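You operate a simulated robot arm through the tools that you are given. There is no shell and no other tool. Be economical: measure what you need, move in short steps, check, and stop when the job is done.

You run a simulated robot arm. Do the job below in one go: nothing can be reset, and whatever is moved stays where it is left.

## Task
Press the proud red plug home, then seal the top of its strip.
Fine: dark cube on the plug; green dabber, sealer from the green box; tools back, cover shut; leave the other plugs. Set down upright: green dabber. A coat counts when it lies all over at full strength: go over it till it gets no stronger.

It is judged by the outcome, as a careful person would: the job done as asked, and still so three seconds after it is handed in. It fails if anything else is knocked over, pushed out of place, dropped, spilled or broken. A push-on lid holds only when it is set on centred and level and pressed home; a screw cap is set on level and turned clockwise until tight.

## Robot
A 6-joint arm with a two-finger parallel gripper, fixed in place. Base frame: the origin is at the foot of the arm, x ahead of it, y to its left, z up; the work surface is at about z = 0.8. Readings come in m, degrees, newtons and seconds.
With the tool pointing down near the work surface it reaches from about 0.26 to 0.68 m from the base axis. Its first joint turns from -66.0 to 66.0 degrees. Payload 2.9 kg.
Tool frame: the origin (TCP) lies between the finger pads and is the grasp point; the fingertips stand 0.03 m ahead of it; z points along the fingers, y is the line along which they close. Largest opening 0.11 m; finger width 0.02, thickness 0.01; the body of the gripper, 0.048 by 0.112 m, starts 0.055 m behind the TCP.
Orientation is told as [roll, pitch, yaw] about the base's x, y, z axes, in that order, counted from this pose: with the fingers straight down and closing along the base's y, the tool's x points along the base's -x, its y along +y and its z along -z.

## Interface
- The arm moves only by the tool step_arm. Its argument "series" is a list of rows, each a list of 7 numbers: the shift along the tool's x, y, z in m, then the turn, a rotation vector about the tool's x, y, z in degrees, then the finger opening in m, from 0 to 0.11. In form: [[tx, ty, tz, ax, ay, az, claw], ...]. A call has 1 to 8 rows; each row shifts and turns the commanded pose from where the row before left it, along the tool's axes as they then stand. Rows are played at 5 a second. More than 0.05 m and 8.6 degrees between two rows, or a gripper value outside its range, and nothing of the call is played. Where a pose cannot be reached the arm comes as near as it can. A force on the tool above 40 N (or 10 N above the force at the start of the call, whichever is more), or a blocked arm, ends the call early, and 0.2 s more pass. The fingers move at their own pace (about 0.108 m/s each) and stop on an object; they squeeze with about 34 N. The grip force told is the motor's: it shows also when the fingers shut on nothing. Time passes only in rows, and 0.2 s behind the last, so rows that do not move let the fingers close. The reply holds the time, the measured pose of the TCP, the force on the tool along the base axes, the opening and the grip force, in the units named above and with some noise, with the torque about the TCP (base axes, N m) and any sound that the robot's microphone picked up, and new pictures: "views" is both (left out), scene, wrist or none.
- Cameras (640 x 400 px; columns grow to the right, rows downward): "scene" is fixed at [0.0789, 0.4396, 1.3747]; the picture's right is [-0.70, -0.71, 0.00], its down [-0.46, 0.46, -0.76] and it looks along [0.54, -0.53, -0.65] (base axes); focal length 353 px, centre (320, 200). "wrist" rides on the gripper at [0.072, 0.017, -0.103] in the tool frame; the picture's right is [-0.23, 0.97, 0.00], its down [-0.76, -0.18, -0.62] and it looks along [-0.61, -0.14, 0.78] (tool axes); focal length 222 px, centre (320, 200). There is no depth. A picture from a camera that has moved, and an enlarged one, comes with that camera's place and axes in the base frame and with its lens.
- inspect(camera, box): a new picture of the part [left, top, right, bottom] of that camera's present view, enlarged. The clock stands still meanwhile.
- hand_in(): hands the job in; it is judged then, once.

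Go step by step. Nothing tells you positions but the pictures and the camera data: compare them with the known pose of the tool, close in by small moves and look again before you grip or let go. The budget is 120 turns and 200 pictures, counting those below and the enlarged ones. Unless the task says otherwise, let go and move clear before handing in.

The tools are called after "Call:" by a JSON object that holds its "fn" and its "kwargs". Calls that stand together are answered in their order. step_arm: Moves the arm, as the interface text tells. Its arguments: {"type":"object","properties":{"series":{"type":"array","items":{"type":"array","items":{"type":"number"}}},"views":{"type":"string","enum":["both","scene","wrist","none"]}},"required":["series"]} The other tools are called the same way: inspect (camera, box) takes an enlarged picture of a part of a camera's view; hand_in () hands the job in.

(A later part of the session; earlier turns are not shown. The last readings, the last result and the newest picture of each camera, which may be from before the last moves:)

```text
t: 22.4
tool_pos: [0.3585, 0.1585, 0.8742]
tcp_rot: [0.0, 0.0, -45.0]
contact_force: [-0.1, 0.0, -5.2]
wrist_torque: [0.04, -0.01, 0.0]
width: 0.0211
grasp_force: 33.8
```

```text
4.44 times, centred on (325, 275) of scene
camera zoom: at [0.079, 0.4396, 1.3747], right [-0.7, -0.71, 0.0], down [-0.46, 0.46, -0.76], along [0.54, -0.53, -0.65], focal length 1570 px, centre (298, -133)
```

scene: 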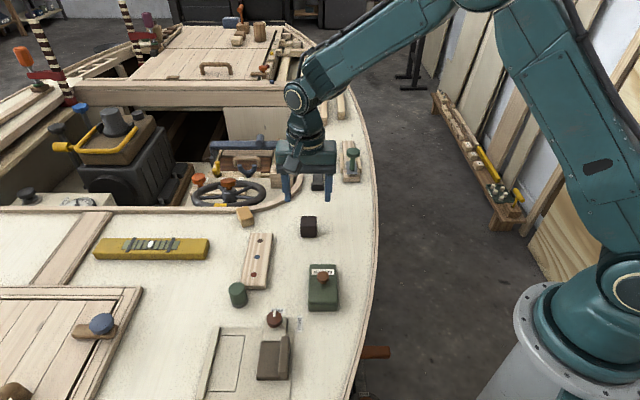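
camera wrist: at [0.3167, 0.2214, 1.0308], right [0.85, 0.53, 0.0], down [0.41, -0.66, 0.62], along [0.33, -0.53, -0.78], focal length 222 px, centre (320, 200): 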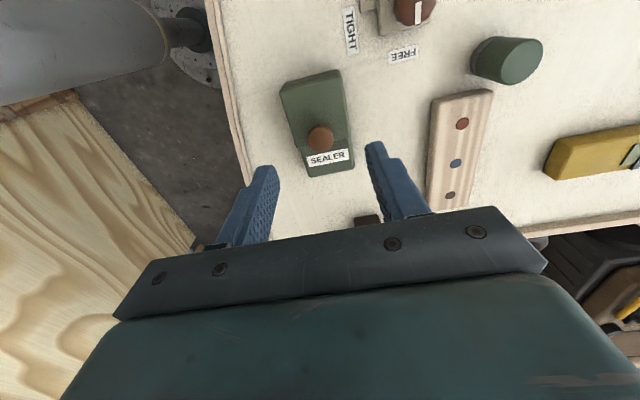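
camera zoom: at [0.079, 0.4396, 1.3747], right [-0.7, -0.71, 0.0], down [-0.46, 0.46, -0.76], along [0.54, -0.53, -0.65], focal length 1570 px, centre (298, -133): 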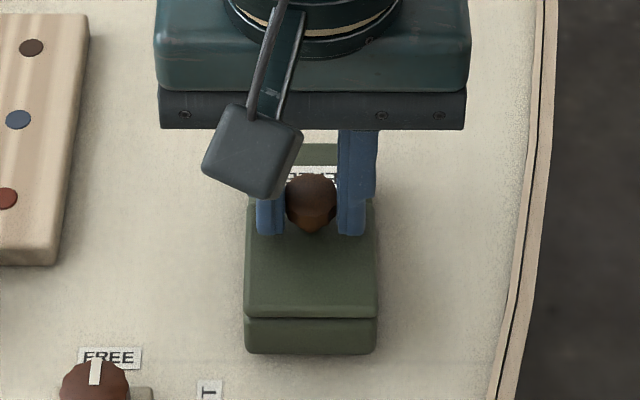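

The whole box rose, so the cover slides rather than lifts. I'm setting it back down and trying a small slide toward its near end.

Call:
{"fn": "step_arm", "kwargs": {"series": [[0, 0, 0.003, 0, 0, 0, 0.01], [0, 0, 0.003, 0, 0, 0, 0.01], [0, 0, 0, 0, 0, 0, 0.01], [0.004, 0, 0, 0, 0, 0, 0.01], [0.004, 0, 0, 0, 0, 0, 0.01], [0, 0, 0, 0, 0, 0, 0.01]], "views": "none"}}

Call:
{"fn": "inspect", "kwargs": {"camera": "scene", "box": [280, 230, 370, 320]}}

```text
t: 23.8
tool_pos: [0.3531, 0.1633, 0.8689]
tcp_rot: [0.0, -0.2, -44.9]
contact_force: [2.9, -3.4, 7.4]
wrist_torque: [-0.06, -0.1, 0.02]
width: 0.0211
grasp_force: 33.9
```

```text
4.44 times, centred on (325, 275) of scene
camera zoom: at [0.0789, 0.4395, 1.3747], right [-0.7, -0.71, 0.0], down [-0.46, 0.46, -0.76], along [0.54, -0.53, -0.65], focal length 1570 px, centre (298, -133)
```

zoom: 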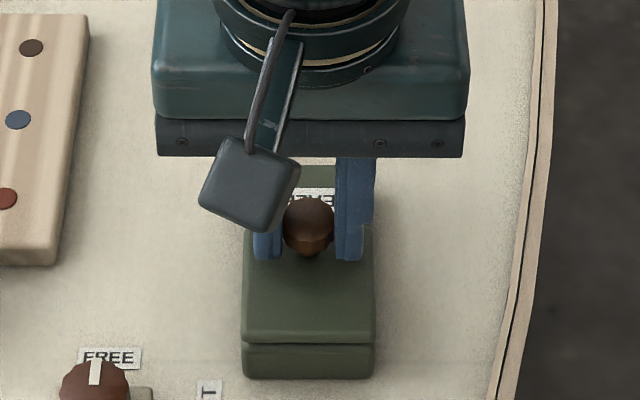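

The box itself slid about 8 mm along with the knob. I'll push back the same distance and see whether the cover moves the other way.

Call:
{"fn": "step_arm", "kwargs": {"series": [[-0.004, 0, -0.001, 0, 0, 0, 0.01], [-0.004, 0, 0, 0, 0, 0, 0.01], [0, 0, 0, 0, 0, 0, 0.01]], "views": "none"}}

Call:
{"fn": "inspect", "kwargs": {"camera": "scene", "box": [280, 230, 370, 320]}}

Call:
{"fn": "inspect", "kwargs": {"camera": "wrist", "box": [220, 60, 420, 220]}}

```text
t: 24.6
tool_pos: [0.3565, 0.1574, 0.8694]
tcp_rot: [-0.1, 0.0, -45.0]
contact_force: [0.3, -0.1, -4.5]
wrist_torque: [-0.01, 0.0, 0.0]
width: 0.0207
grasp_force: 34.7
```

```text
4.44 times, centred on (325, 275) of scene
camera zoom: at [0.079, 0.4396, 1.3747], right [-0.7, -0.71, 0.0], down [-0.46, 0.46, -0.76], along [0.54, -0.53, -0.65], focal length 1570 px, centre (298, -133)
```

zoom: 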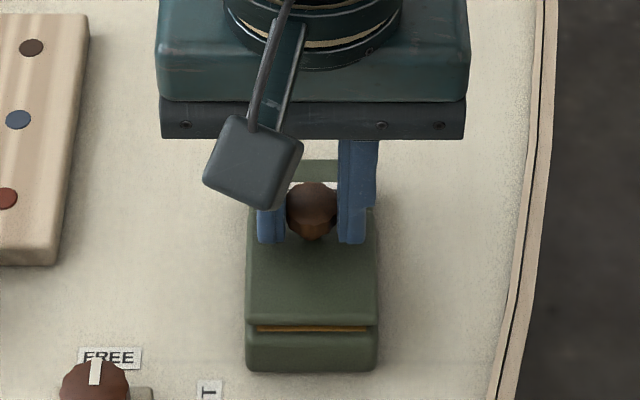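

```text
2.50 times, centred on (320, 140) of wrist
camera zoom: at [0.3168, 0.221, 0.9722], right [0.85, 0.53, 0.0], down [0.41, -0.66, 0.62], along [0.33, -0.53, -0.78], focal length 555 px, centre (320, 350)
```

zoom: 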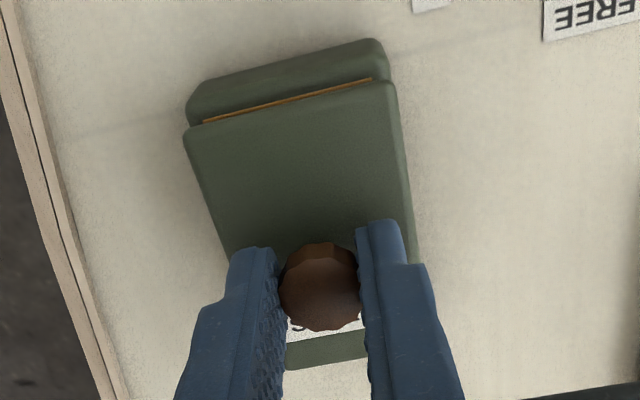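

The cover slides toward the label end, and amber sealer is showing. I'll carry on sliding that way.

Call:
{"fn": "step_arm", "kwargs": {"series": [[0, 0, 0.0007, 0, 0, 0, 0.01], [-0.006, 0, 0, 0, 0, 0, 0.01], [-0.006, 0, 0, 0, 0, 0, 0.01], [-0.006, 0, 0, 0, 0, 0, 0.01], [0, 0, 0, 0, 0, 0, 0.01]], "views": "none"}}

Call:
{"fn": "inspect", "kwargs": {"camera": "scene", "box": [280, 230, 370, 320]}}

```text
t: 25.8
tool_pos: [0.3728, 0.1451, 0.8691]
tcp_rot: [-0.1, -0.1, -44.9]
contact_force: [-0.8, 0.0, 1.7]
wrist_torque: [0.11, 0.07, 0.04]
width: 0.0207
grasp_force: 34.3
```

```text
4.44 times, centred on (325, 275) of scene
camera zoom: at [0.0789, 0.4395, 1.3747], right [-0.7, -0.71, 0.0], down [-0.46, 0.46, -0.76], along [0.54, -0.53, -0.65], focal length 1570 px, centre (298, -133)
```

zoom: 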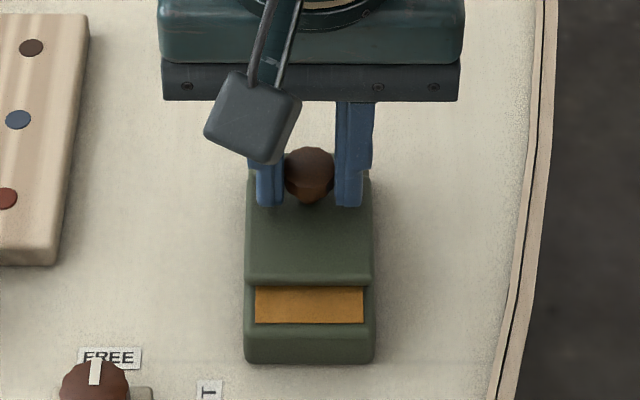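

The box is back in its place and the amber pad is opening up. I'll keep sliding.

Call:
{"fn": "step_arm", "kwargs": {"series": [[-0.006, 0, 0, 0, 0, 0, 0.01], [-0.006, 0, 0, 0, 0, 0, 0.01], [-0.006, 0, 0, 0, 0, 0, 0.01], [0, 0, 0, 0, 0, 0, 0.01]], "views": "none"}}

Call:
{"fn": "inspect", "kwargs": {"camera": "scene", "box": [280, 230, 370, 320]}}

```text
t: 26.8
tool_pos: [0.3835, 0.1319, 0.8693]
tcp_rot: [0.0, 0.1, -45.0]
contact_force: [-0.1, -1.0, -4.2]
wrist_torque: [-0.09, -0.06, 0.01]
width: 0.021
grasp_force: 34.5
```

```text
4.44 times, centred on (325, 275) of scene
camera zoom: at [0.079, 0.4396, 1.3747], right [-0.7, -0.71, 0.0], down [-0.46, 0.46, -0.76], along [0.54, -0.53, -0.65], focal length 1570 px, centre (298, -133)
```

zoom: 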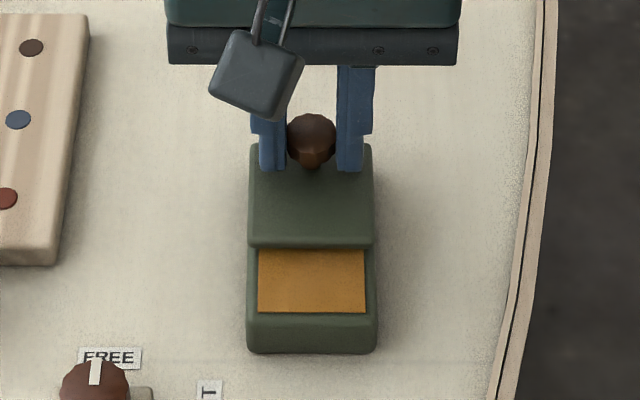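

About 40 mm of sealer is exposed, which is enough for the dabber. The load reads negative, so I'll ease down until the box is resting and then release.

Call:
{"fn": "step_arm", "kwargs": {"series": [[0, 0, 0.001, 0, 0, 0, 0.01], [0, 0, 0.001, 0, 0, 0, 0.01], [0, 0, 0, 0, 0, 0, 0.01]], "views": "none"}}

Call:
{"fn": "inspect", "kwargs": {"camera": "scene", "box": [280, 230, 370, 320]}}

```text
t: 27.6
tool_pos: [0.3849, 0.1314, 0.868]
tcp_rot: [0.1, 0.0, -45.1]
contact_force: [-5.2, -5.8, 24.7]
wrist_torque: [-0.21, 0.05, 0.0]
width: 0.0209
grasp_force: 34.2
```

```text
4.44 times, centred on (325, 275) of scene
camera zoom: at [0.0785, 0.4393, 1.3748], right [-0.7, -0.71, 0.0], down [-0.46, 0.46, -0.76], along [0.54, -0.53, -0.65], focal length 1570 px, centre (298, -133)
```

zoom: 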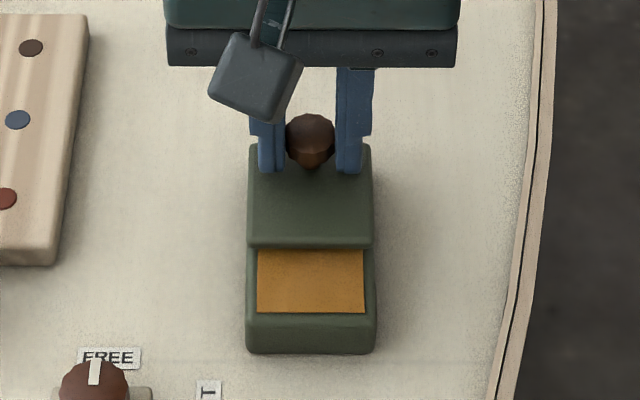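

The cover reached its stop and the box moved about 6 mm. That will be put right when I close the cover back to the original knob position. I'm releasing and rising.

Call:
{"fn": "step_arm", "kwargs": {"series": [[0, 0, -0.0013, 0, 0, 0, 0.01], [0, 0, 0, 0, 0, 0, 0.045], [0, 0, 0, 0, 0, 0, 0.045], [0, 0, -0.03, 0, 0, 0, 0.045], [0, 0, -0.04, 0, 0, 0, 0.07]], "views": "none"}}

Call:
{"fn": "inspect", "kwargs": {"camera": "scene", "box": [280, 230, 370, 320]}}

Call:
{"fn": "inspect", "kwargs": {"camera": "wrist", "box": [200, 0, 440, 200]}}

```text
t: 28.8
tool_pos: [0.3862, 0.132, 0.9401]
tcp_rot: [0.1, -0.1, -44.9]
contact_force: [0.8, 0.1, 0.6]
wrist_torque: [0.02, -0.01, 0.01]
width: 0.07
grasp_force: 0.1
```

```text
4.44 times, centred on (325, 275) of scene
camera zoom: at [0.0789, 0.4396, 1.3747], right [-0.7, -0.71, 0.0], down [-0.46, 0.46, -0.76], along [0.54, -0.53, -0.65], focal length 1570 px, centre (298, -133)
```

zoom: 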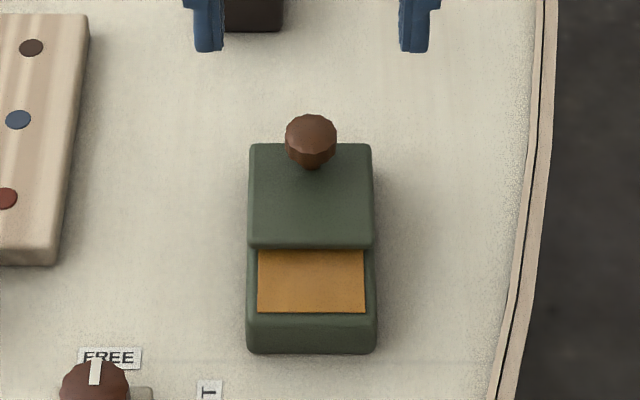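

```text
2.00 times, centred on (320, 100) of wrist
camera zoom: at [0.3449, 0.1931, 1.0429], right [0.85, 0.53, 0.0], down [0.41, -0.66, 0.62], along [0.33, -0.53, -0.78], focal length 444 px, centre (320, 400)
```

zoom: 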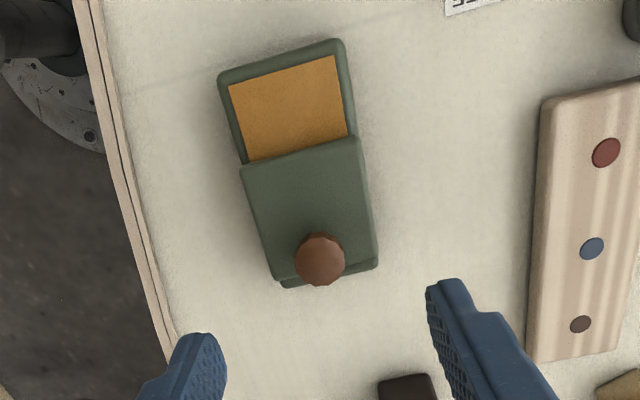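

The sealer pad centre is about (0.347, 0.169). Next I move above the dabber at about (0.453, 0.281).

Call:
{"fn": "step_arm", "kwargs": {"series": [[0.0145, 0.0382, 0, 0, 0, 0, 0.065], [0.0145, 0.0382, 0, 0, 0, 0, 0.065], [0.0145, 0.0382, 0, 0, 0, 0, 0.065], [0.0145, 0.0382, 0, 0, 0, 0, 0.065], [0, 0, 0.02, 0, 0, 0, 0.065], [0, 0, 0, 0, 0, 0, 0.065]], "views": "none"}}

Call:
{"fn": "inspect", "kwargs": {"camera": "scene", "box": [190, 230, 300, 320]}}

Call:
{"fn": "inspect", "kwargs": {"camera": "wrist", "box": [200, 0, 440, 200]}}

```text
t: 30.2
tool_pos: [0.4527, 0.2833, 0.9183]
tcp_rot: [0.0, 0.0, -45.0]
contact_force: [0.0, -0.1, -0.6]
wrist_torque: [-0.01, 0.0, -0.01]
width: 0.065
grasp_force: 0.0
```

```text
4.44 times, centred on (245, 275) of scene
camera zoom: at [0.0789, 0.4396, 1.3747], right [-0.7, -0.71, 0.0], down [-0.46, 0.46, -0.76], along [0.54, -0.53, -0.65], focal length 1570 px, centre (653, -133)
```

zoom: 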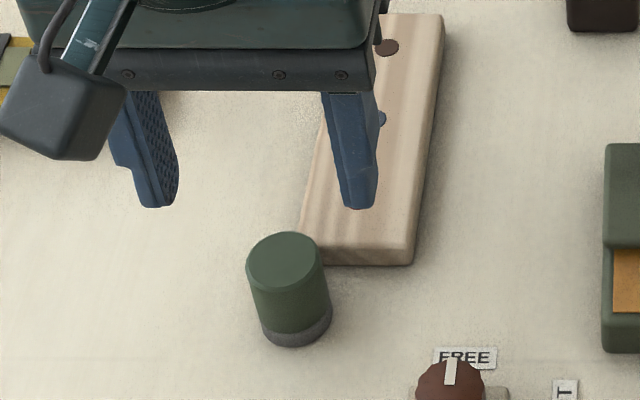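

```text
2.00 times, centred on (320, 100) of wrist
camera zoom: at [0.4121, 0.345, 1.0208], right [0.85, 0.53, 0.0], down [0.41, -0.66, 0.62], along [0.33, -0.53, -0.78], focal length 444 px, centre (320, 400)
```

zoom: 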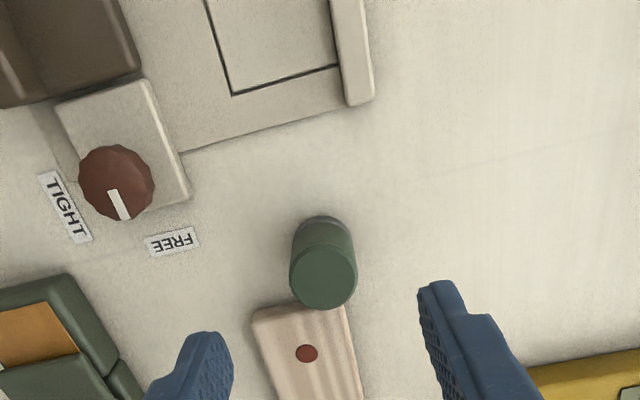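

The dabber top is at about (0.4535, 0.281, 0.84). I'm descending around it to TCP z 0.848.

Call:
{"fn": "step_arm", "kwargs": {"series": [[-0.002, 0, 0.03, 0, 0, 0, 0.065], [0, 0, 0.025, 0, 0, 0, 0.065], [0, 0, 0.015, 0, 0, 0, 0.065], [0, 0, 0, 0, 0, 0, 0.065]], "views": "none"}}

Call:
{"fn": "inspect", "kwargs": {"camera": "scene", "box": [190, 230, 300, 320]}}

Call:
{"fn": "inspect", "kwargs": {"camera": "wrist", "box": [200, 40, 440, 220]}}

```text
t: 31.2
tool_pos: [0.4538, 0.2814, 0.8487]
tcp_rot: [-0.1, 0.0, -45.0]
contact_force: [0.3, 0.3, -0.2]
wrist_torque: [0.02, 0.0, 0.02]
width: 0.065
grasp_force: 0.1
```

```text
4.44 times, centred on (245, 275) of scene
camera zoom: at [0.0789, 0.4396, 1.3747], right [-0.7, -0.71, 0.0], down [-0.46, 0.46, -0.76], along [0.54, -0.53, -0.65], focal length 1570 px, centre (653, -133)
```

zoom: 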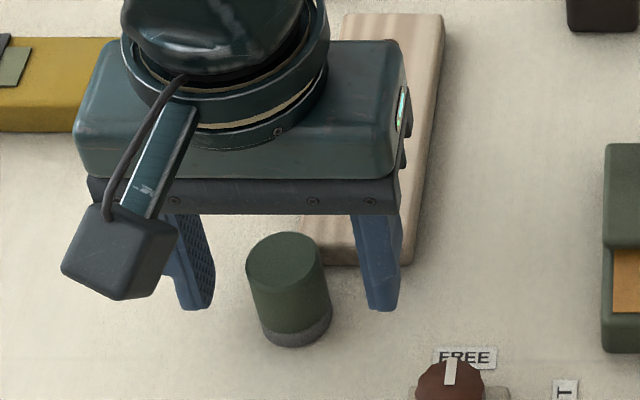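

```text
2.22 times, centred on (320, 130) of wrist
camera zoom: at [0.4123, 0.343, 0.9511], right [0.85, 0.53, 0.0], down [0.41, -0.66, 0.62], along [0.33, -0.53, -0.78], focal length 494 px, centre (320, 356)
```

zoom: 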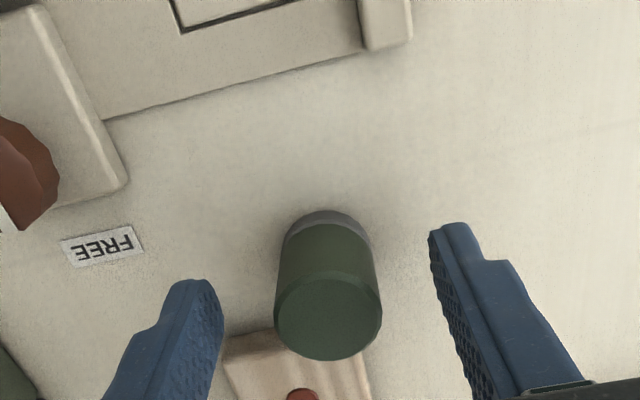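

Call:
{"fn": "step_arm", "kwargs": {"series": [[0, 0.002, 0, 0, 0, 0, 0.065], [0, 0, 0, 0, 0, 0, 0.01], [0, 0, 0, 0, 0, 0, 0.01], [0, 0, 0, 0, 0, 0, 0.01], [0, 0, -0.02, 0, 0, 0, 0.01], [0, 0, -0.04, 0, 0, 0, 0.01], [0, 0, 0, 0, 0, 0, 0.01]], "views": "none"}}

Call:
{"fn": "inspect", "kwargs": {"camera": "scene", "box": [190, 210, 300, 310]}}

Call:
{"fn": "inspect", "kwargs": {"camera": "wrist", "box": [200, 40, 440, 220]}}

```text
t: 32.8
tool_pos: [0.4549, 0.2793, 0.9087]
tcp_rot: [0.0, 0.0, -45.0]
contact_force: [0.1, 0.2, 0.7]
wrist_torque: [-0.03, -0.02, 0.03]
width: 0.0277
grasp_force: 34.6
```

```text
4.00 times, centred on (245, 260) of scene
camera zoom: at [0.0789, 0.4396, 1.3747], right [-0.7, -0.71, 0.0], down [-0.46, 0.46, -0.76], along [0.54, -0.53, -0.65], focal length 1413 px, centre (620, -40)
```

zoom: 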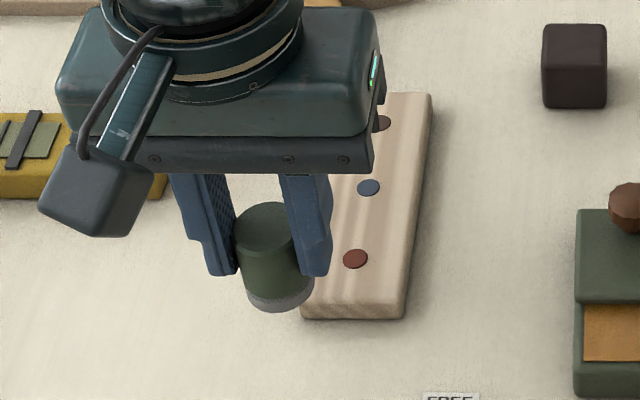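

```text
2.22 times, centred on (320, 130) of wrist
camera zoom: at [0.4138, 0.3432, 1.0113], right [0.85, 0.53, 0.0], down [0.41, -0.66, 0.62], along [0.33, -0.53, -0.78], focal length 494 px, centre (320, 356)
```

zoom: 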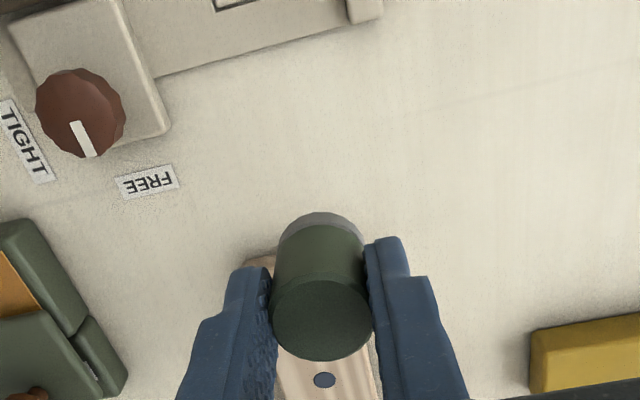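

The dabber is held with its bottom about 48 mm below the TCP. I'm carrying it over the sealer pad.

Call:
{"fn": "step_arm", "kwargs": {"series": [[0, -0.0388, -0.01, 0, 0, 0, 0.01], [0, -0.0388, 0, 0, 0, 0, 0.01], [0, -0.0388, 0, 0, 0, 0, 0.01], [0, -0.0388, 0, 0, 0, 0, 0.01], [0, 0, 0, 0, 0, 0, 0.01]], "views": "none"}}

Call:
{"fn": "inspect", "kwargs": {"camera": "scene", "box": [280, 220, 370, 320]}}

Call:
{"fn": "inspect", "kwargs": {"camera": "wrist", "box": [200, 20, 440, 220]}}

```text
t: 34.0
tool_pos: [0.3441, 0.1743, 0.9205]
tcp_rot: [0.0, 0.0, -45.0]
contact_force: [0.4, -0.3, -1.0]
wrist_torque: [0.05, 0.03, 0.03]
width: 0.0278
grasp_force: 33.8
```

```text
4.00 times, centred on (325, 270) of scene
camera zoom: at [0.0789, 0.4395, 1.3747], right [-0.7, -0.71, 0.0], down [-0.46, 0.46, -0.76], along [0.54, -0.53, -0.65], focal length 1413 px, centre (300, -80)
```

zoom: 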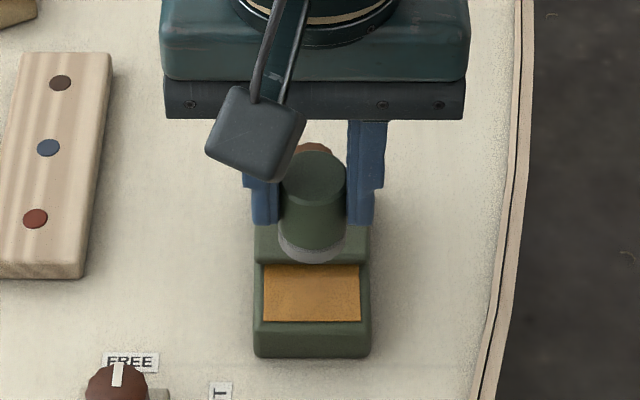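

```text
2.00 times, centred on (320, 120) of wrist
camera zoom: at [0.3023, 0.2352, 1.023], right [0.85, 0.53, 0.0], down [0.41, -0.66, 0.62], along [0.33, -0.53, -0.78], focal length 444 px, centre (320, 360)
```

zoom: 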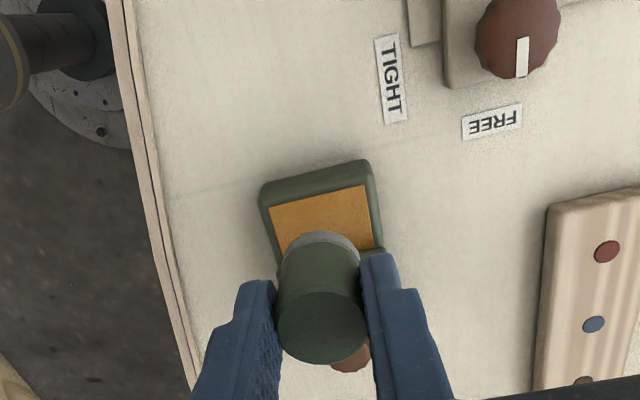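

I need to shift about 5 mm toward the cover to centre on the open pad, then lower to just above the sealer.

Call:
{"fn": "step_arm", "kwargs": {"series": [[-0.0055, 0, 0.01, 0, 0, 0, 0.01], [0, 0, 0.02, 0, 0, 0, 0.01], [0, 0, 0.01, 0, 0, 0, 0.01], [0, 0, 0, 0, 0, 0, 0.01]], "views": "none"}}

Call:
{"fn": "inspect", "kwargs": {"camera": "scene", "box": [280, 220, 370, 320]}}

Call:
{"fn": "inspect", "kwargs": {"camera": "wrist", "box": [200, 20, 440, 220]}}

```text
t: 35.0
tool_pos: [0.3481, 0.1683, 0.8803]
tcp_rot: [0.3, -0.1, -45.0]
contact_force: [-0.8, -1.6, 27.6]
wrist_torque: [0.06, -0.57, 0.08]
width: 0.026
grasp_force: 34.1
```

```text
4.00 times, centred on (325, 270) of scene
camera zoom: at [0.0786, 0.4394, 1.3748], right [-0.7, -0.71, 0.0], down [-0.46, 0.46, -0.76], along [0.54, -0.53, -0.65], focal length 1413 px, centre (300, -80)
```

zoom: 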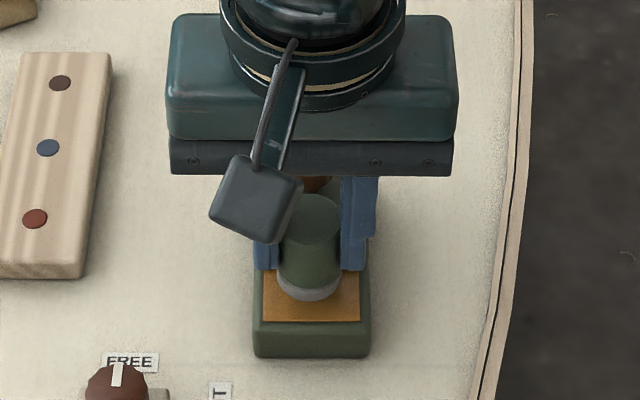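

```text
2.00 times, centred on (320, 120) of wrist
camera zoom: at [0.3073, 0.2311, 0.9826], right [0.85, 0.53, 0.0], down [0.41, -0.67, 0.62], along [0.33, -0.53, -0.78], focal length 444 px, centre (320, 360)
```

zoom: 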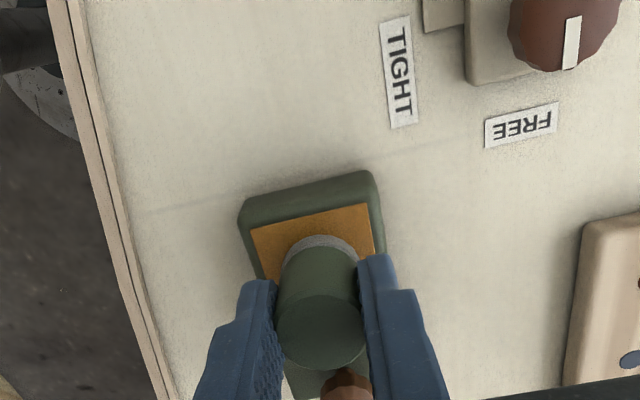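

It made contact early with an off-centre torque, probably catching the cover edge. I'm lifting off to check the dabber.

Call:
{"fn": "step_arm", "kwargs": {"series": [[0, 0, -0.01, 0, 0, 0, 0.01], [0, 0, -0.015, 0, 0, 0, 0.01], [0, 0, 0, 0, 0, 0, 0.01]], "views": "none"}}

Call:
{"fn": "inspect", "kwargs": {"camera": "scene", "box": [290, 230, 360, 320]}}

Call:
{"fn": "inspect", "kwargs": {"camera": "wrist", "box": [240, 60, 400, 220]}}

```text
t: 35.8
tool_pos: [0.3492, 0.1682, 0.9044]
tcp_rot: [0.0, 0.0, -45.0]
contact_force: [-0.6, 0.6, -0.7]
wrist_torque: [0.01, -0.01, 0.0]
width: 0.0275
grasp_force: 33.6
```

```text
4.44 times, centred on (325, 275) of scene
camera zoom: at [0.0789, 0.4396, 1.3747], right [-0.7, -0.71, 0.0], down [-0.46, 0.46, -0.76], along [0.54, -0.53, -0.65], focal length 1570 px, centre (298, -133)
```

zoom: 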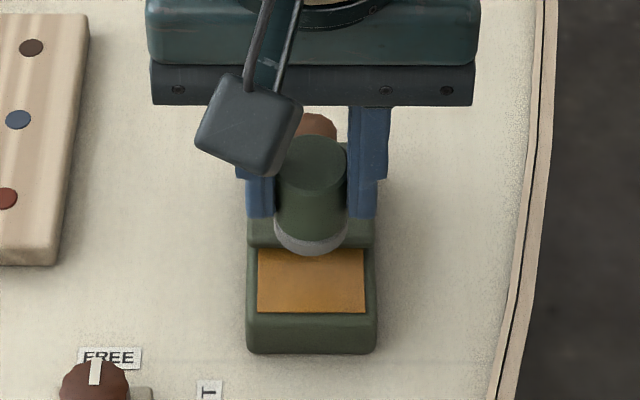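

```text
2.50 times, centred on (320, 140) of wrist
camera zoom: at [0.3076, 0.2305, 1.0061], right [0.85, 0.53, 0.0], down [0.41, -0.66, 0.62], along [0.33, -0.53, -0.78], focal length 555 px, centre (320, 350)
```

zoom: 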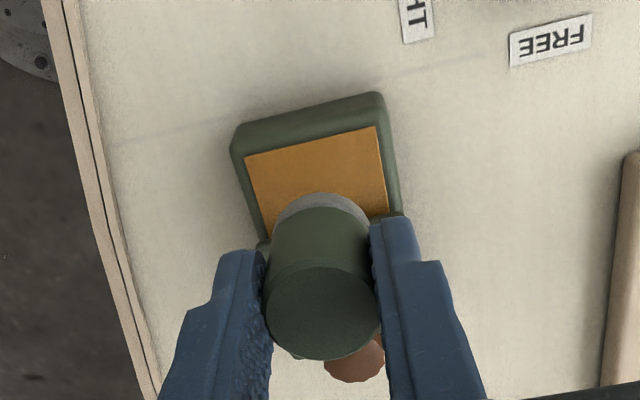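

The pad was overlapping the cover edge. I'll shift 6 mm toward the open end and approach slowly.

Call:
{"fn": "step_arm", "kwargs": {"series": [[0.006, 0, 0.01, 0, 0, 0, 0.01], [0, 0, 0.008, 0, 0, 0, 0.01], [0, 0, 0.003, 0, 0, 0, 0.01], [0, 0, 0.002, 0, 0, 0, 0.01], [0, 0, 0, 0, 0, 0, 0.01]], "views": "none"}}

Call:
{"fn": "inspect", "kwargs": {"camera": "scene", "box": [290, 230, 360, 320]}}

Call:
{"fn": "inspect", "kwargs": {"camera": "wrist", "box": [240, 60, 400, 220]}}

```text
t: 37.0
tool_pos: [0.3446, 0.1726, 0.8796]
tcp_rot: [0.0, 0.0, -45.0]
contact_force: [0.2, -0.8, 0.1]
wrist_torque: [0.02, 0.01, 0.01]
width: 0.0281
grasp_force: 34.4
```

```text
4.44 times, centred on (325, 275) of scene
camera zoom: at [0.0789, 0.4396, 1.3747], right [-0.7, -0.71, 0.0], down [-0.46, 0.46, -0.76], along [0.54, -0.53, -0.65], focal length 1570 px, centre (298, -133)
```

zoom: 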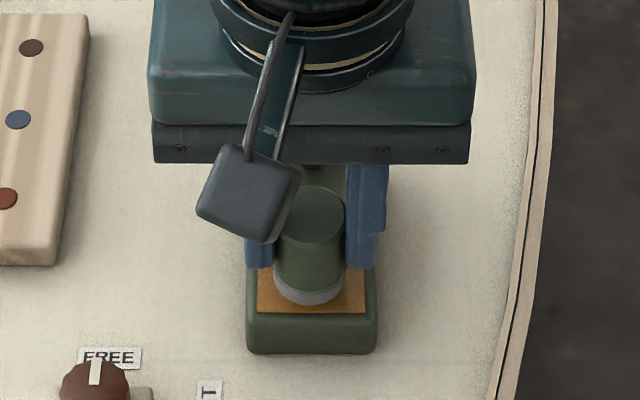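

```text
2.50 times, centred on (320, 140) of wrist
camera zoom: at [0.3031, 0.2353, 0.9826], right [0.85, 0.53, 0.0], down [0.41, -0.66, 0.62], along [0.33, -0.53, -0.78], focal length 555 px, centre (320, 350)
```

zoom: 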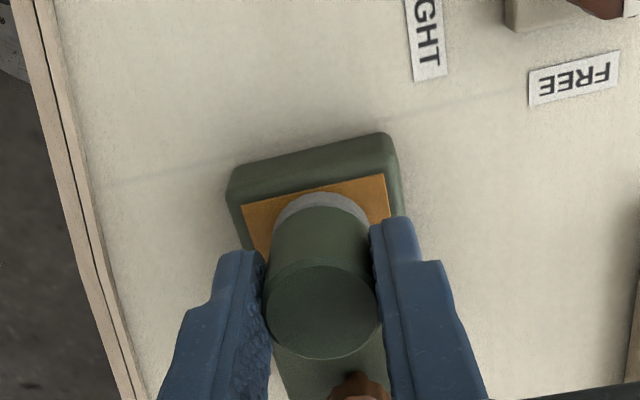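

It's clear of the cover now. I'll shift back 2 mm and lower in small steps until it meets the sealer.

Call:
{"fn": "step_arm", "kwargs": {"series": [[-0.002, 0, 0.001, 0, 0, 0, 0.01], [0, 0, 0.0015, 0, 0, 0, 0.01], [0, 0, 0.0015, 0, 0, 0, 0.01], [0, 0, 0, 0, 0, 0, 0.01]], "views": "none"}}

Call:
{"fn": "inspect", "kwargs": {"camera": "scene", "box": [290, 230, 360, 320]}}

```text
t: 38.0
tool_pos: [0.3453, 0.1713, 0.8764]
tcp_rot: [0.0, 0.1, -44.9]
contact_force: [-0.2, 0.0, -0.2]
wrist_torque: [0.0, -0.01, 0.02]
width: 0.0274
grasp_force: 34.2
```

```text
4.44 times, centred on (325, 275) of scene
camera zoom: at [0.0789, 0.4396, 1.3747], right [-0.7, -0.71, 0.0], down [-0.46, 0.46, -0.76], along [0.54, -0.53, -0.65], focal length 1570 px, centre (298, -133)
```

zoom: 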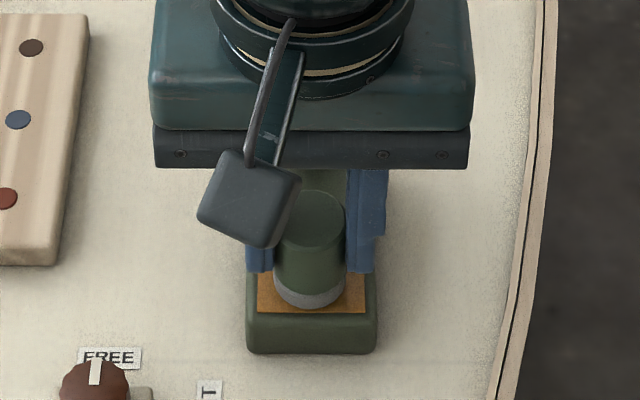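

Call:
{"fn": "step_arm", "kwargs": {"series": [[-0.001, 0, 0.001, 0, 0, 0, 0.01], [0, 0, 0.001, 0, 0, 0, 0.01], [0, 0, 0.001, 0, 0, 0, 0.01], [0, 0, 0, 0, 0, 0, 0.01]], "views": "none"}}

Call:
{"fn": "inspect", "kwargs": {"camera": "scene", "box": [290, 230, 360, 320]}}

Call:
{"fn": "inspect", "kwargs": {"camera": "wrist", "box": [240, 60, 400, 220]}}

```text
t: 39.0
tool_pos: [0.345, 0.1704, 0.8737]
tcp_rot: [-0.1, 0.0, -45.0]
contact_force: [-1.6, 0.5, 5.7]
wrist_torque: [0.06, 0.08, 0.0]
width: 0.0279
grasp_force: 33.9
```

```text
4.44 times, centred on (325, 275) of scene
camera zoom: at [0.0788, 0.4395, 1.3747], right [-0.7, -0.71, 0.0], down [-0.46, 0.46, -0.76], along [0.54, -0.53, -0.65], focal length 1570 px, centre (298, -133)
```

zoom: 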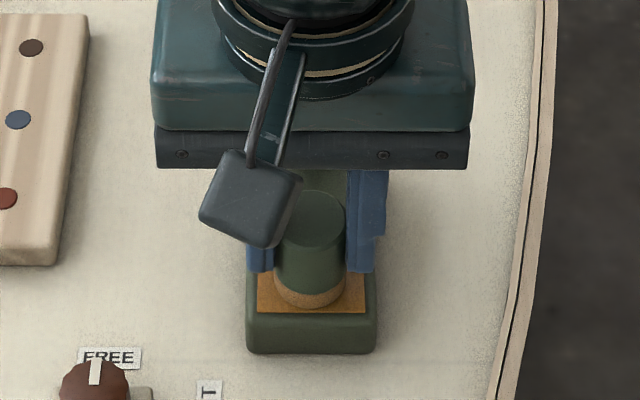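

```text
2.50 times, centred on (320, 140) of wrist
camera zoom: at [0.3049, 0.233, 0.9761], right [0.85, 0.53, 0.0], down [0.41, -0.66, 0.62], along [0.33, -0.53, -0.78], focal length 555 px, centre (320, 350)
```

zoom: 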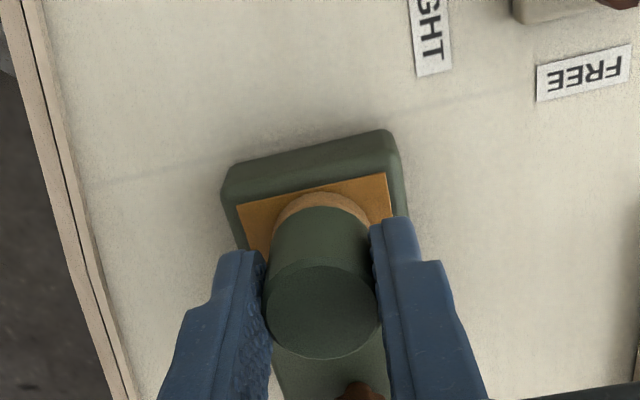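

The pad has taken up sealer; the dip pose is TCP ≈ (0.345, 0.171, 0.873). Next I lift and move over the near end of the strip, on the right lane.

Call:
{"fn": "step_arm", "kwargs": {"series": [[0, 0, -0.015, 0, 0, 0, 0.01], [0, 0, -0.03, 0, 0, 0, 0.01], [-0.009, 0.0409, 0, 0, 0, 0, 0.01], [-0.009, 0.0409, 0, 0, 0, 0, 0.01], [-0.009, 0.0409, 0, 0, 0, 0, 0.01], [0, 0, 0.03, 0, 0, 0, 0.01], [0, 0, 0.012, 0, 0, 0, 0.01], [0, 0, 0, 0, 0, 0, 0.01]], "views": "none"}}

Call:
{"fn": "inspect", "kwargs": {"camera": "scene", "box": [210, 230, 290, 300]}}

Call:
{"fn": "inspect", "kwargs": {"camera": "wrist", "box": [220, 40, 420, 220]}}

```text
t: 40.8
tool_pos: [0.4541, 0.2376, 0.875]
tcp_rot: [0.1, 0.1, -45.0]
contact_force: [0.0, -0.1, -1.3]
wrist_torque: [-0.04, 0.0, 0.0]
width: 0.0279
grasp_force: 33.5
```

```text
5.71 times, centred on (250, 265) of scene
camera zoom: at [0.0789, 0.4396, 1.3747], right [-0.7, -0.71, 0.0], down [-0.46, 0.46, -0.76], along [0.54, -0.53, -0.65], focal length 2019 px, centre (720, -171)
```

zoom: 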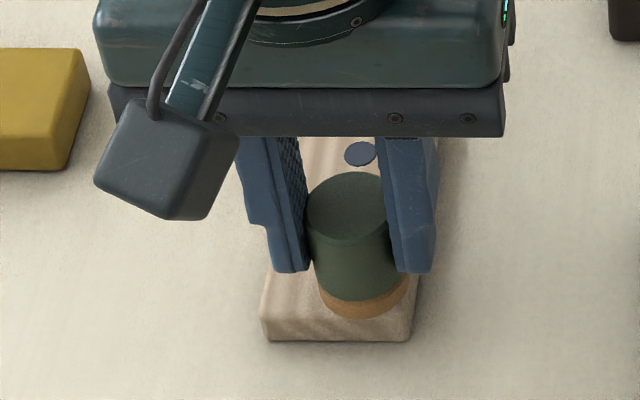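

```text
2.22 times, centred on (320, 130) of wrist
camera zoom: at [0.4115, 0.3003, 0.9771], right [0.85, 0.53, 0.0], down [0.41, -0.66, 0.62], along [0.33, -0.53, -0.78], focal length 494 px, centre (320, 356)
```

zoom: 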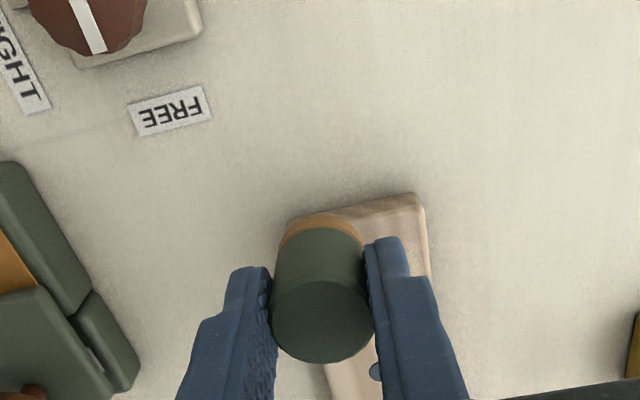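

Call:
{"fn": "step_arm", "kwargs": {"series": [[0, 0, 0.006, 0, 0, 0, 0.01], [0, 0, 0.003, 0, 0, 0, 0.01], [0, 0, 0.001, 0, 0, 0, 0.01], [0, 0, 0.001, 0, 0, 0, 0.01], [0, 0, 0, 0, 0, 0, 0.01]], "views": "none"}}

Call:
{"fn": "inspect", "kwargs": {"camera": "scene", "box": [210, 230, 290, 300]}}

```text
t: 42.0
tool_pos: [0.4512, 0.2369, 0.8648]
tcp_rot: [0.0, 0.1, -45.0]
contact_force: [0.7, -0.1, 0.1]
wrist_torque: [0.01, -0.01, 0.03]
width: 0.0276
grasp_force: 34.1
```

```text
5.71 times, centred on (250, 265) of scene
camera zoom: at [0.0789, 0.4396, 1.3747], right [-0.7, -0.71, 0.0], down [-0.46, 0.46, -0.76], along [0.54, -0.53, -0.65], focal length 2019 px, centre (720, -171)
```

zoom: 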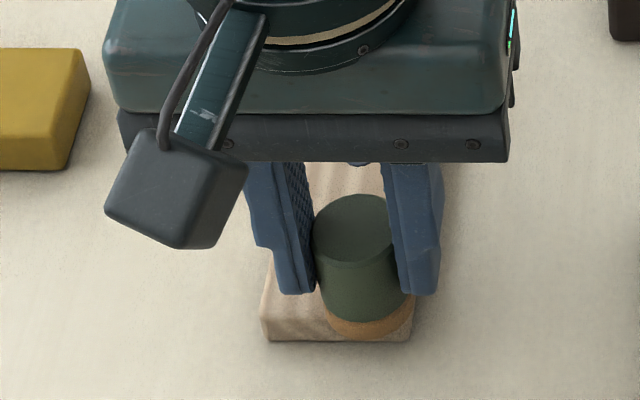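

Call:
{"fn": "step_arm", "kwargs": {"series": [[0, 0, 0.001, 0, 0, 0, 0.01], [0, 0, 0.001, 0, 0, 0, 0.01], [0, 0, 0, 0, 0, 0, 0.01]], "views": "none"}}

```text
t: 42.8
tool_pos: [0.4529, 0.2385, 0.8648]
tcp_rot: [0.1, 0.0, -45.0]
contact_force: [-4.9, -1.9, 16.8]
wrist_torque: [-0.04, 0.21, 0.04]
width: 0.0274
grasp_force: 34.3
```

Contact at about 17 N. I'll ease off slightly and make a short trial stroke along the strip.

Call:
{"fn": "step_arm", "kwargs": {"series": [[0, 0, -0.0008, 0, 0, 0, 0.01], [-0.008, 0, 0, 0, 0, 0, 0.01], [-0.008, 0, 0, 0, 0, 0, 0.01], [-0.008, 0, 0, 0, 0, 0, 0.01], [0, 0, 0, 0, 0, 0, 0.01]], "views": "none"}}

Call:
{"fn": "inspect", "kwargs": {"camera": "scene", "box": [210, 230, 290, 300]}}

Call:
{"fn": "inspect", "kwargs": {"camera": "wrist", "box": [220, 40, 420, 220]}}

```text
t: 44.0
tool_pos: [0.4693, 0.2217, 0.8635]
tcp_rot: [0.1, 0.0, -45.0]
contact_force: [-3.8, 4.1, 16.8]
wrist_torque: [0.29, 0.27, -0.02]
width: 0.0278
grasp_force: 33.9
```

```text
5.71 times, centred on (250, 265) of scene
camera zoom: at [0.0786, 0.4395, 1.3747], right [-0.7, -0.71, 0.0], down [-0.46, 0.46, -0.76], along [0.54, -0.53, -0.65], focal length 2019 px, centre (720, -171)
```

zoom: 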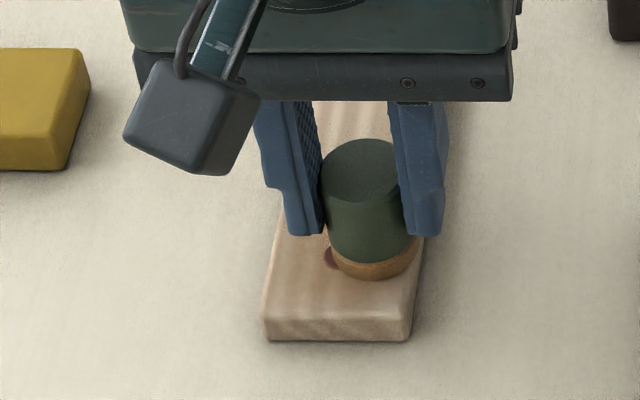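

```text
2.22 times, centred on (320, 130) of wrist
camera zoom: at [0.4278, 0.2841, 0.9666], right [0.85, 0.53, 0.0], down [0.41, -0.66, 0.62], along [0.33, -0.53, -0.78], focal length 494 px, centre (320, 356)
```

zoom: 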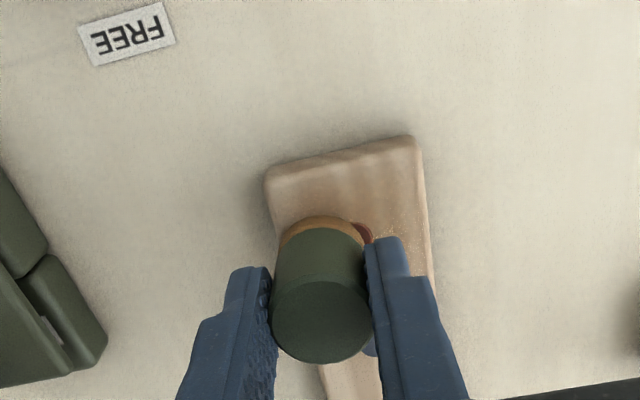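

A faint amber tint shows and the strip stays put. I'll finish this lane to the far end.

Call:
{"fn": "step_arm", "kwargs": {"series": [[-0.013, 0, -0.0003, 0, 0, 0, 0.01], [-0.013, 0, 0, 0, 0, 0, 0.01], [-0.013, 0, 0, 0, 0, 0, 0.01], [-0.013, 0, 0, 0, 0, 0, 0.01], [-0.013, 0, 0, 0, 0, 0, 0.01], [-0.013, 0, 0, 0, 0, 0, 0.01], [-0.013, 0, 0, 0, 0, 0, 0.01], [-0.013, 0, 0, 0, 0, 0, 0.01]], "views": "none"}}

Call:
{"fn": "inspect", "kwargs": {"camera": "scene", "box": [200, 210, 300, 300]}}

Call:
{"fn": "inspect", "kwargs": {"camera": "wrist", "box": [220, 20, 420, 220]}}

```text
t: 45.8
tool_pos: [0.5439, 0.1462, 0.8652]
tcp_rot: [-0.1, 0.0, -45.0]
contact_force: [0.2, 0.2, -0.2]
wrist_torque: [-0.01, -0.01, 0.0]
width: 0.0276
grasp_force: 34.1
```

```text
4.44 times, centred on (250, 255) of scene
camera zoom: at [0.0789, 0.4396, 1.3747], right [-0.7, -0.71, 0.0], down [-0.46, 0.46, -0.76], along [0.54, -0.53, -0.65], focal length 1570 px, centre (631, -44)
```

zoom: 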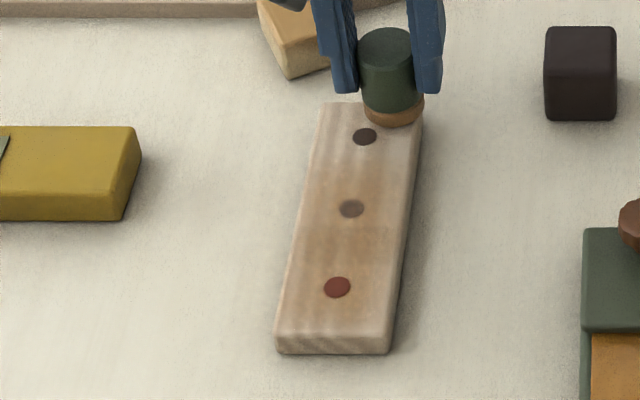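

```text
2.00 times, centred on (320, 120) of wrist
camera zoom: at [0.502, 0.2091, 0.9677], right [0.85, 0.53, 0.0], down [0.41, -0.66, 0.62], along [0.33, -0.53, -0.78], focal length 444 px, centre (320, 360)
```

zoom: 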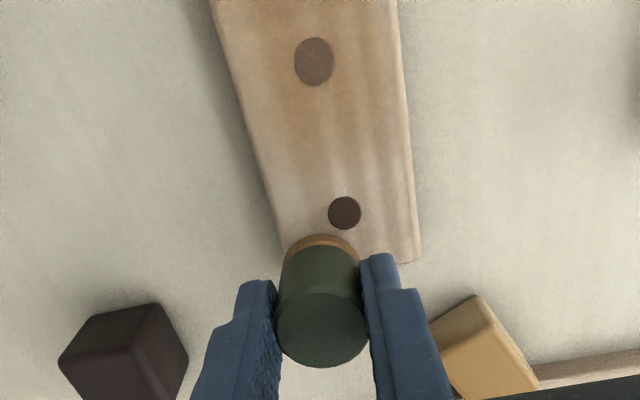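

The middle is coated, but contact was lost toward the far end. I'll lower here until it touches and stroke back.

Call:
{"fn": "step_arm", "kwargs": {"series": [[0, 0, 0.0008, 0, 0, 0, 0.01], [0, 0, 0.0005, 0, 0, 0, 0.01], [0, 0, 0, 0, 0, 0, 0.01]], "views": "none"}}

```text
t: 46.6
tool_pos: [0.5428, 0.1463, 0.8655]
tcp_rot: [0.0, 0.0, -45.0]
contact_force: [-1.5, -2.6, 7.7]
wrist_torque: [-0.06, 0.09, 0.0]
width: 0.0274
grasp_force: 33.9
```

Call:
{"fn": "step_arm", "kwargs": {"series": [[0.013, 0, -0.0001, 0, 0, 0, 0.01], [0.013, 0, -0.0001, 0, 0, 0, 0.01], [0.013, 0, -0.0001, 0, 0, 0, 0.01], [0.013, 0, -0.0001, 0, 0, 0, 0.01]], "views": "none"}}

```text
t: 47.6
tool_pos: [0.5071, 0.184, 0.8637]
tcp_rot: [0.0, -0.1, -45.1]
contact_force: [2.8, -2.8, 10.7]
wrist_torque: [-0.04, -0.04, -0.01]
width: 0.0275
grasp_force: 34.0
```

Call:
{"fn": "step_arm", "kwargs": {"series": [[0.013, 0, -0.0001, 0, 0, 0, 0.01], [0.013, 0, -0.0001, 0, 0, 0, 0.01], [0.013, 0, -0.0001, 0, 0, 0, 0.01], [0.013, 0, -0.0001, 0, 0, 0, 0.01], [0.013, 0, -0.0001, 0, 0, 0, 0.01], [0.013, 0, -0.0001, 0, 0, 0, 0.01]], "views": "none"}}

Call:
{"fn": "inspect", "kwargs": {"camera": "scene", "box": [200, 210, 300, 300]}}

Call:
{"fn": "inspect", "kwargs": {"camera": "wrist", "box": [220, 20, 420, 220]}}

```text
t: 49.0
tool_pos: [0.448, 0.2382, 0.8662]
tcp_rot: [0.0, 0.0, -45.0]
contact_force: [-0.7, 0.1, -0.4]
wrist_torque: [-0.04, 0.0, -0.03]
width: 0.0276
grasp_force: 34.1
```

```text
4.44 times, centred on (250, 255) of scene
camera zoom: at [0.0789, 0.4396, 1.3747], right [-0.7, -0.71, 0.0], down [-0.46, 0.46, -0.76], along [0.54, -0.53, -0.65], focal length 1570 px, centre (631, -44)
```

zoom: 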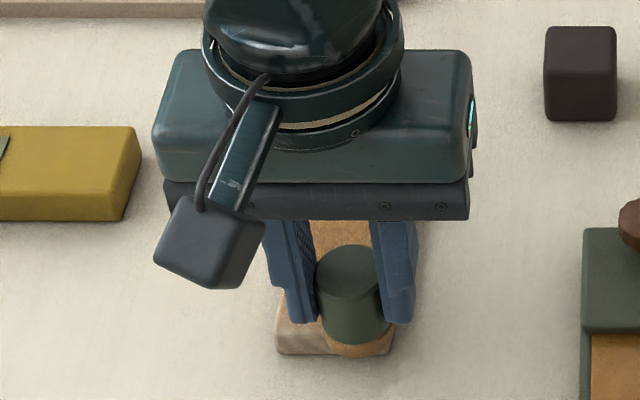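

```text
2.00 times, centred on (320, 120) of wrist
camera zoom: at [0.4076, 0.3016, 0.9672], right [0.85, 0.53, 0.0], down [0.41, -0.66, 0.62], along [0.33, -0.53, -0.78], focal length 444 px, centre (320, 360)
```

zoom: 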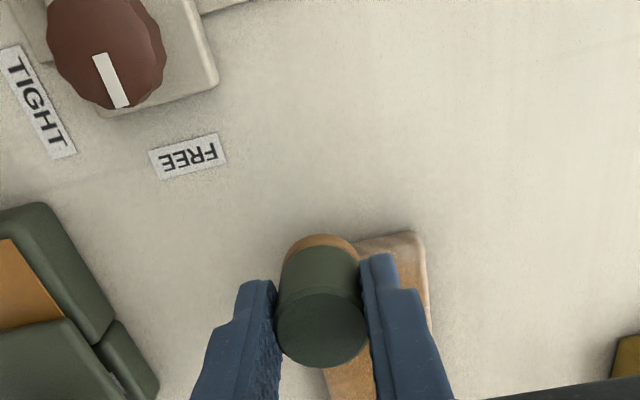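

Pressure is light at the near end. I'll press slightly deeper, sweep across to the left lane and check the force.

Call:
{"fn": "step_arm", "kwargs": {"series": [[-0.003, 0, 0.001, 0, 0, 0, 0.01], [0, 0, 0.0004, 0, 0, 0, 0.01], [0, 0.008, 0, 0, 0, 0, 0.01], [0, 0.008, 0, 0, 0, 0, 0.01], [0, 0.0075, 0, 0, 0, 0, 0.01], [0, 0, 0, 0, 0, 0, 0.01]], "views": "none"}}

Call:
{"fn": "inspect", "kwargs": {"camera": "scene", "box": [200, 210, 300, 300]}}

```text
t: 50.4
tool_pos: [0.4706, 0.2528, 0.8628]
tcp_rot: [0.1, 0.0, -45.1]
contact_force: [-5.1, -6.8, 23.6]
wrist_torque: [-0.28, 0.19, 0.01]
width: 0.028
grasp_force: 34.6
```

```text
4.44 times, centred on (250, 255) of scene
camera zoom: at [0.0785, 0.4392, 1.3748], right [-0.7, -0.71, 0.0], down [-0.46, 0.46, -0.76], along [0.54, -0.53, -0.65], focal length 1570 px, centre (631, -44)
```

zoom: 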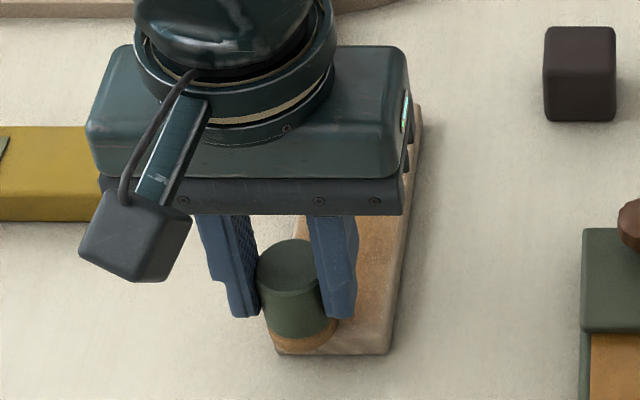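

Call:
{"fn": "step_arm", "kwargs": {"series": [[-0.013, 0, -0.0004, 0, 0, 0, 0.01], [-0.013, 0, 0, 0, 0, 0, 0.01], [-0.013, 0, 0, 0, 0, 0, 0.01], [-0.013, 0, 0, 0, 0, 0, 0.01], [-0.013, 0, 0, 0, 0, 0, 0.01]], "views": "none"}}

```text
t: 51.6
tool_pos: [0.514, 0.2095, 0.863]
tcp_rot: [0.1, 0.0, -45.0]
contact_force: [-5.3, 4.3, 20.2]
wrist_torque: [0.33, 0.31, -0.03]
width: 0.0277
grasp_force: 33.4
```

Call:
{"fn": "step_arm", "kwargs": {"series": [[-0.013, 0, 0, 0, 0, 0, 0.01], [-0.013, 0, 0, 0, 0, 0, 0.01], [-0.013, 0, 0, 0, 0, 0, 0.01], [-0.013, 0, 0, 0, 0, 0, 0.01], [-0.013, 0, 0, 0, 0, 0, 0.01], [-0.004, 0, 0, 0, 0, 0, 0.01], [0, 0, 0, 0, 0, 0, 0.01]], "views": "none"}}

Call:
{"fn": "inspect", "kwargs": {"camera": "scene", "box": [200, 210, 300, 300]}}

Call:
{"fn": "inspect", "kwargs": {"camera": "wrist", "box": [220, 20, 420, 220]}}

```text
t: 53.2
tool_pos: [0.5632, 0.1594, 0.8631]
tcp_rot: [0.0, -0.1, -45.0]
contact_force: [-3.0, 2.8, 15.8]
wrist_torque: [0.22, 0.23, -0.01]
width: 0.0276
grasp_force: 34.2
```

```text
4.44 times, centred on (250, 255) of scene
camera zoom: at [0.0786, 0.4395, 1.3747], right [-0.7, -0.71, 0.0], down [-0.46, 0.46, -0.76], along [0.54, -0.53, -0.65], focal length 1570 px, centre (631, -44)
```

zoom: 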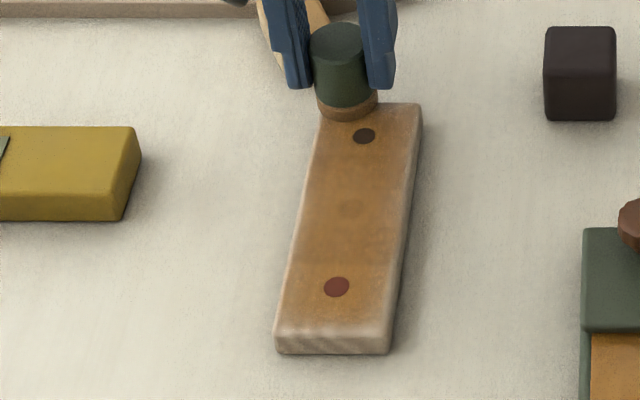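

```text
2.00 times, centred on (320, 120) of wrist
camera zoom: at [0.5223, 0.222, 0.9652], right [0.85, 0.53, 0.0], down [0.41, -0.66, 0.62], along [0.33, -0.53, -0.78], focal length 444 px, centre (320, 360)
```

zoom: 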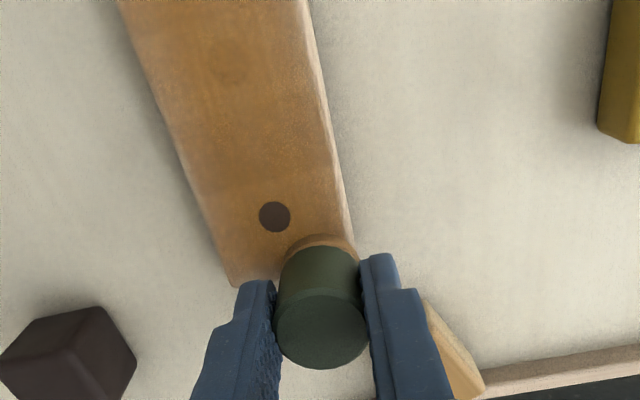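

The coat is building well. Next I sweep across the far end and come back along the right lane, slightly further out.

Call:
{"fn": "step_arm", "kwargs": {"series": [[0, -0.009, 0, 0, 0, 0, 0.01], [0, -0.009, 0, 0, 0, 0, 0.01], [0, -0.009, 0, 0, 0, 0, 0.01], [0.013, 0, 0, 0, 0, 0, 0.01], [0.013, 0, 0, 0, 0, 0, 0.01], [0.013, 0, 0, 0, 0, 0, 0.01]], "views": "none"}}

```text
t: 54.6
tool_pos: [0.5157, 0.1664, 0.8631]
tcp_rot: [-0.1, 0.0, -45.0]
contact_force: [0.1, -0.1, 0.2]
wrist_torque: [0.0, -0.02, 0.0]
width: 0.0274
grasp_force: 34.1
```

Call:
{"fn": "step_arm", "kwargs": {"series": [[0, 0, 0.0008, 0, 0, 0, 0.01], [0, 0, 0.0008, 0, 0, 0, 0.01], [0, 0, 0, 0, 0, 0, 0.01]], "views": "none"}}

```text
t: 55.4
tool_pos: [0.5181, 0.1682, 0.863]
tcp_rot: [0.1, 0.0, -44.9]
contact_force: [-5.5, -2.5, 14.5]
wrist_torque: [-0.03, 0.36, 0.02]
width: 0.0274
grasp_force: 33.7
```

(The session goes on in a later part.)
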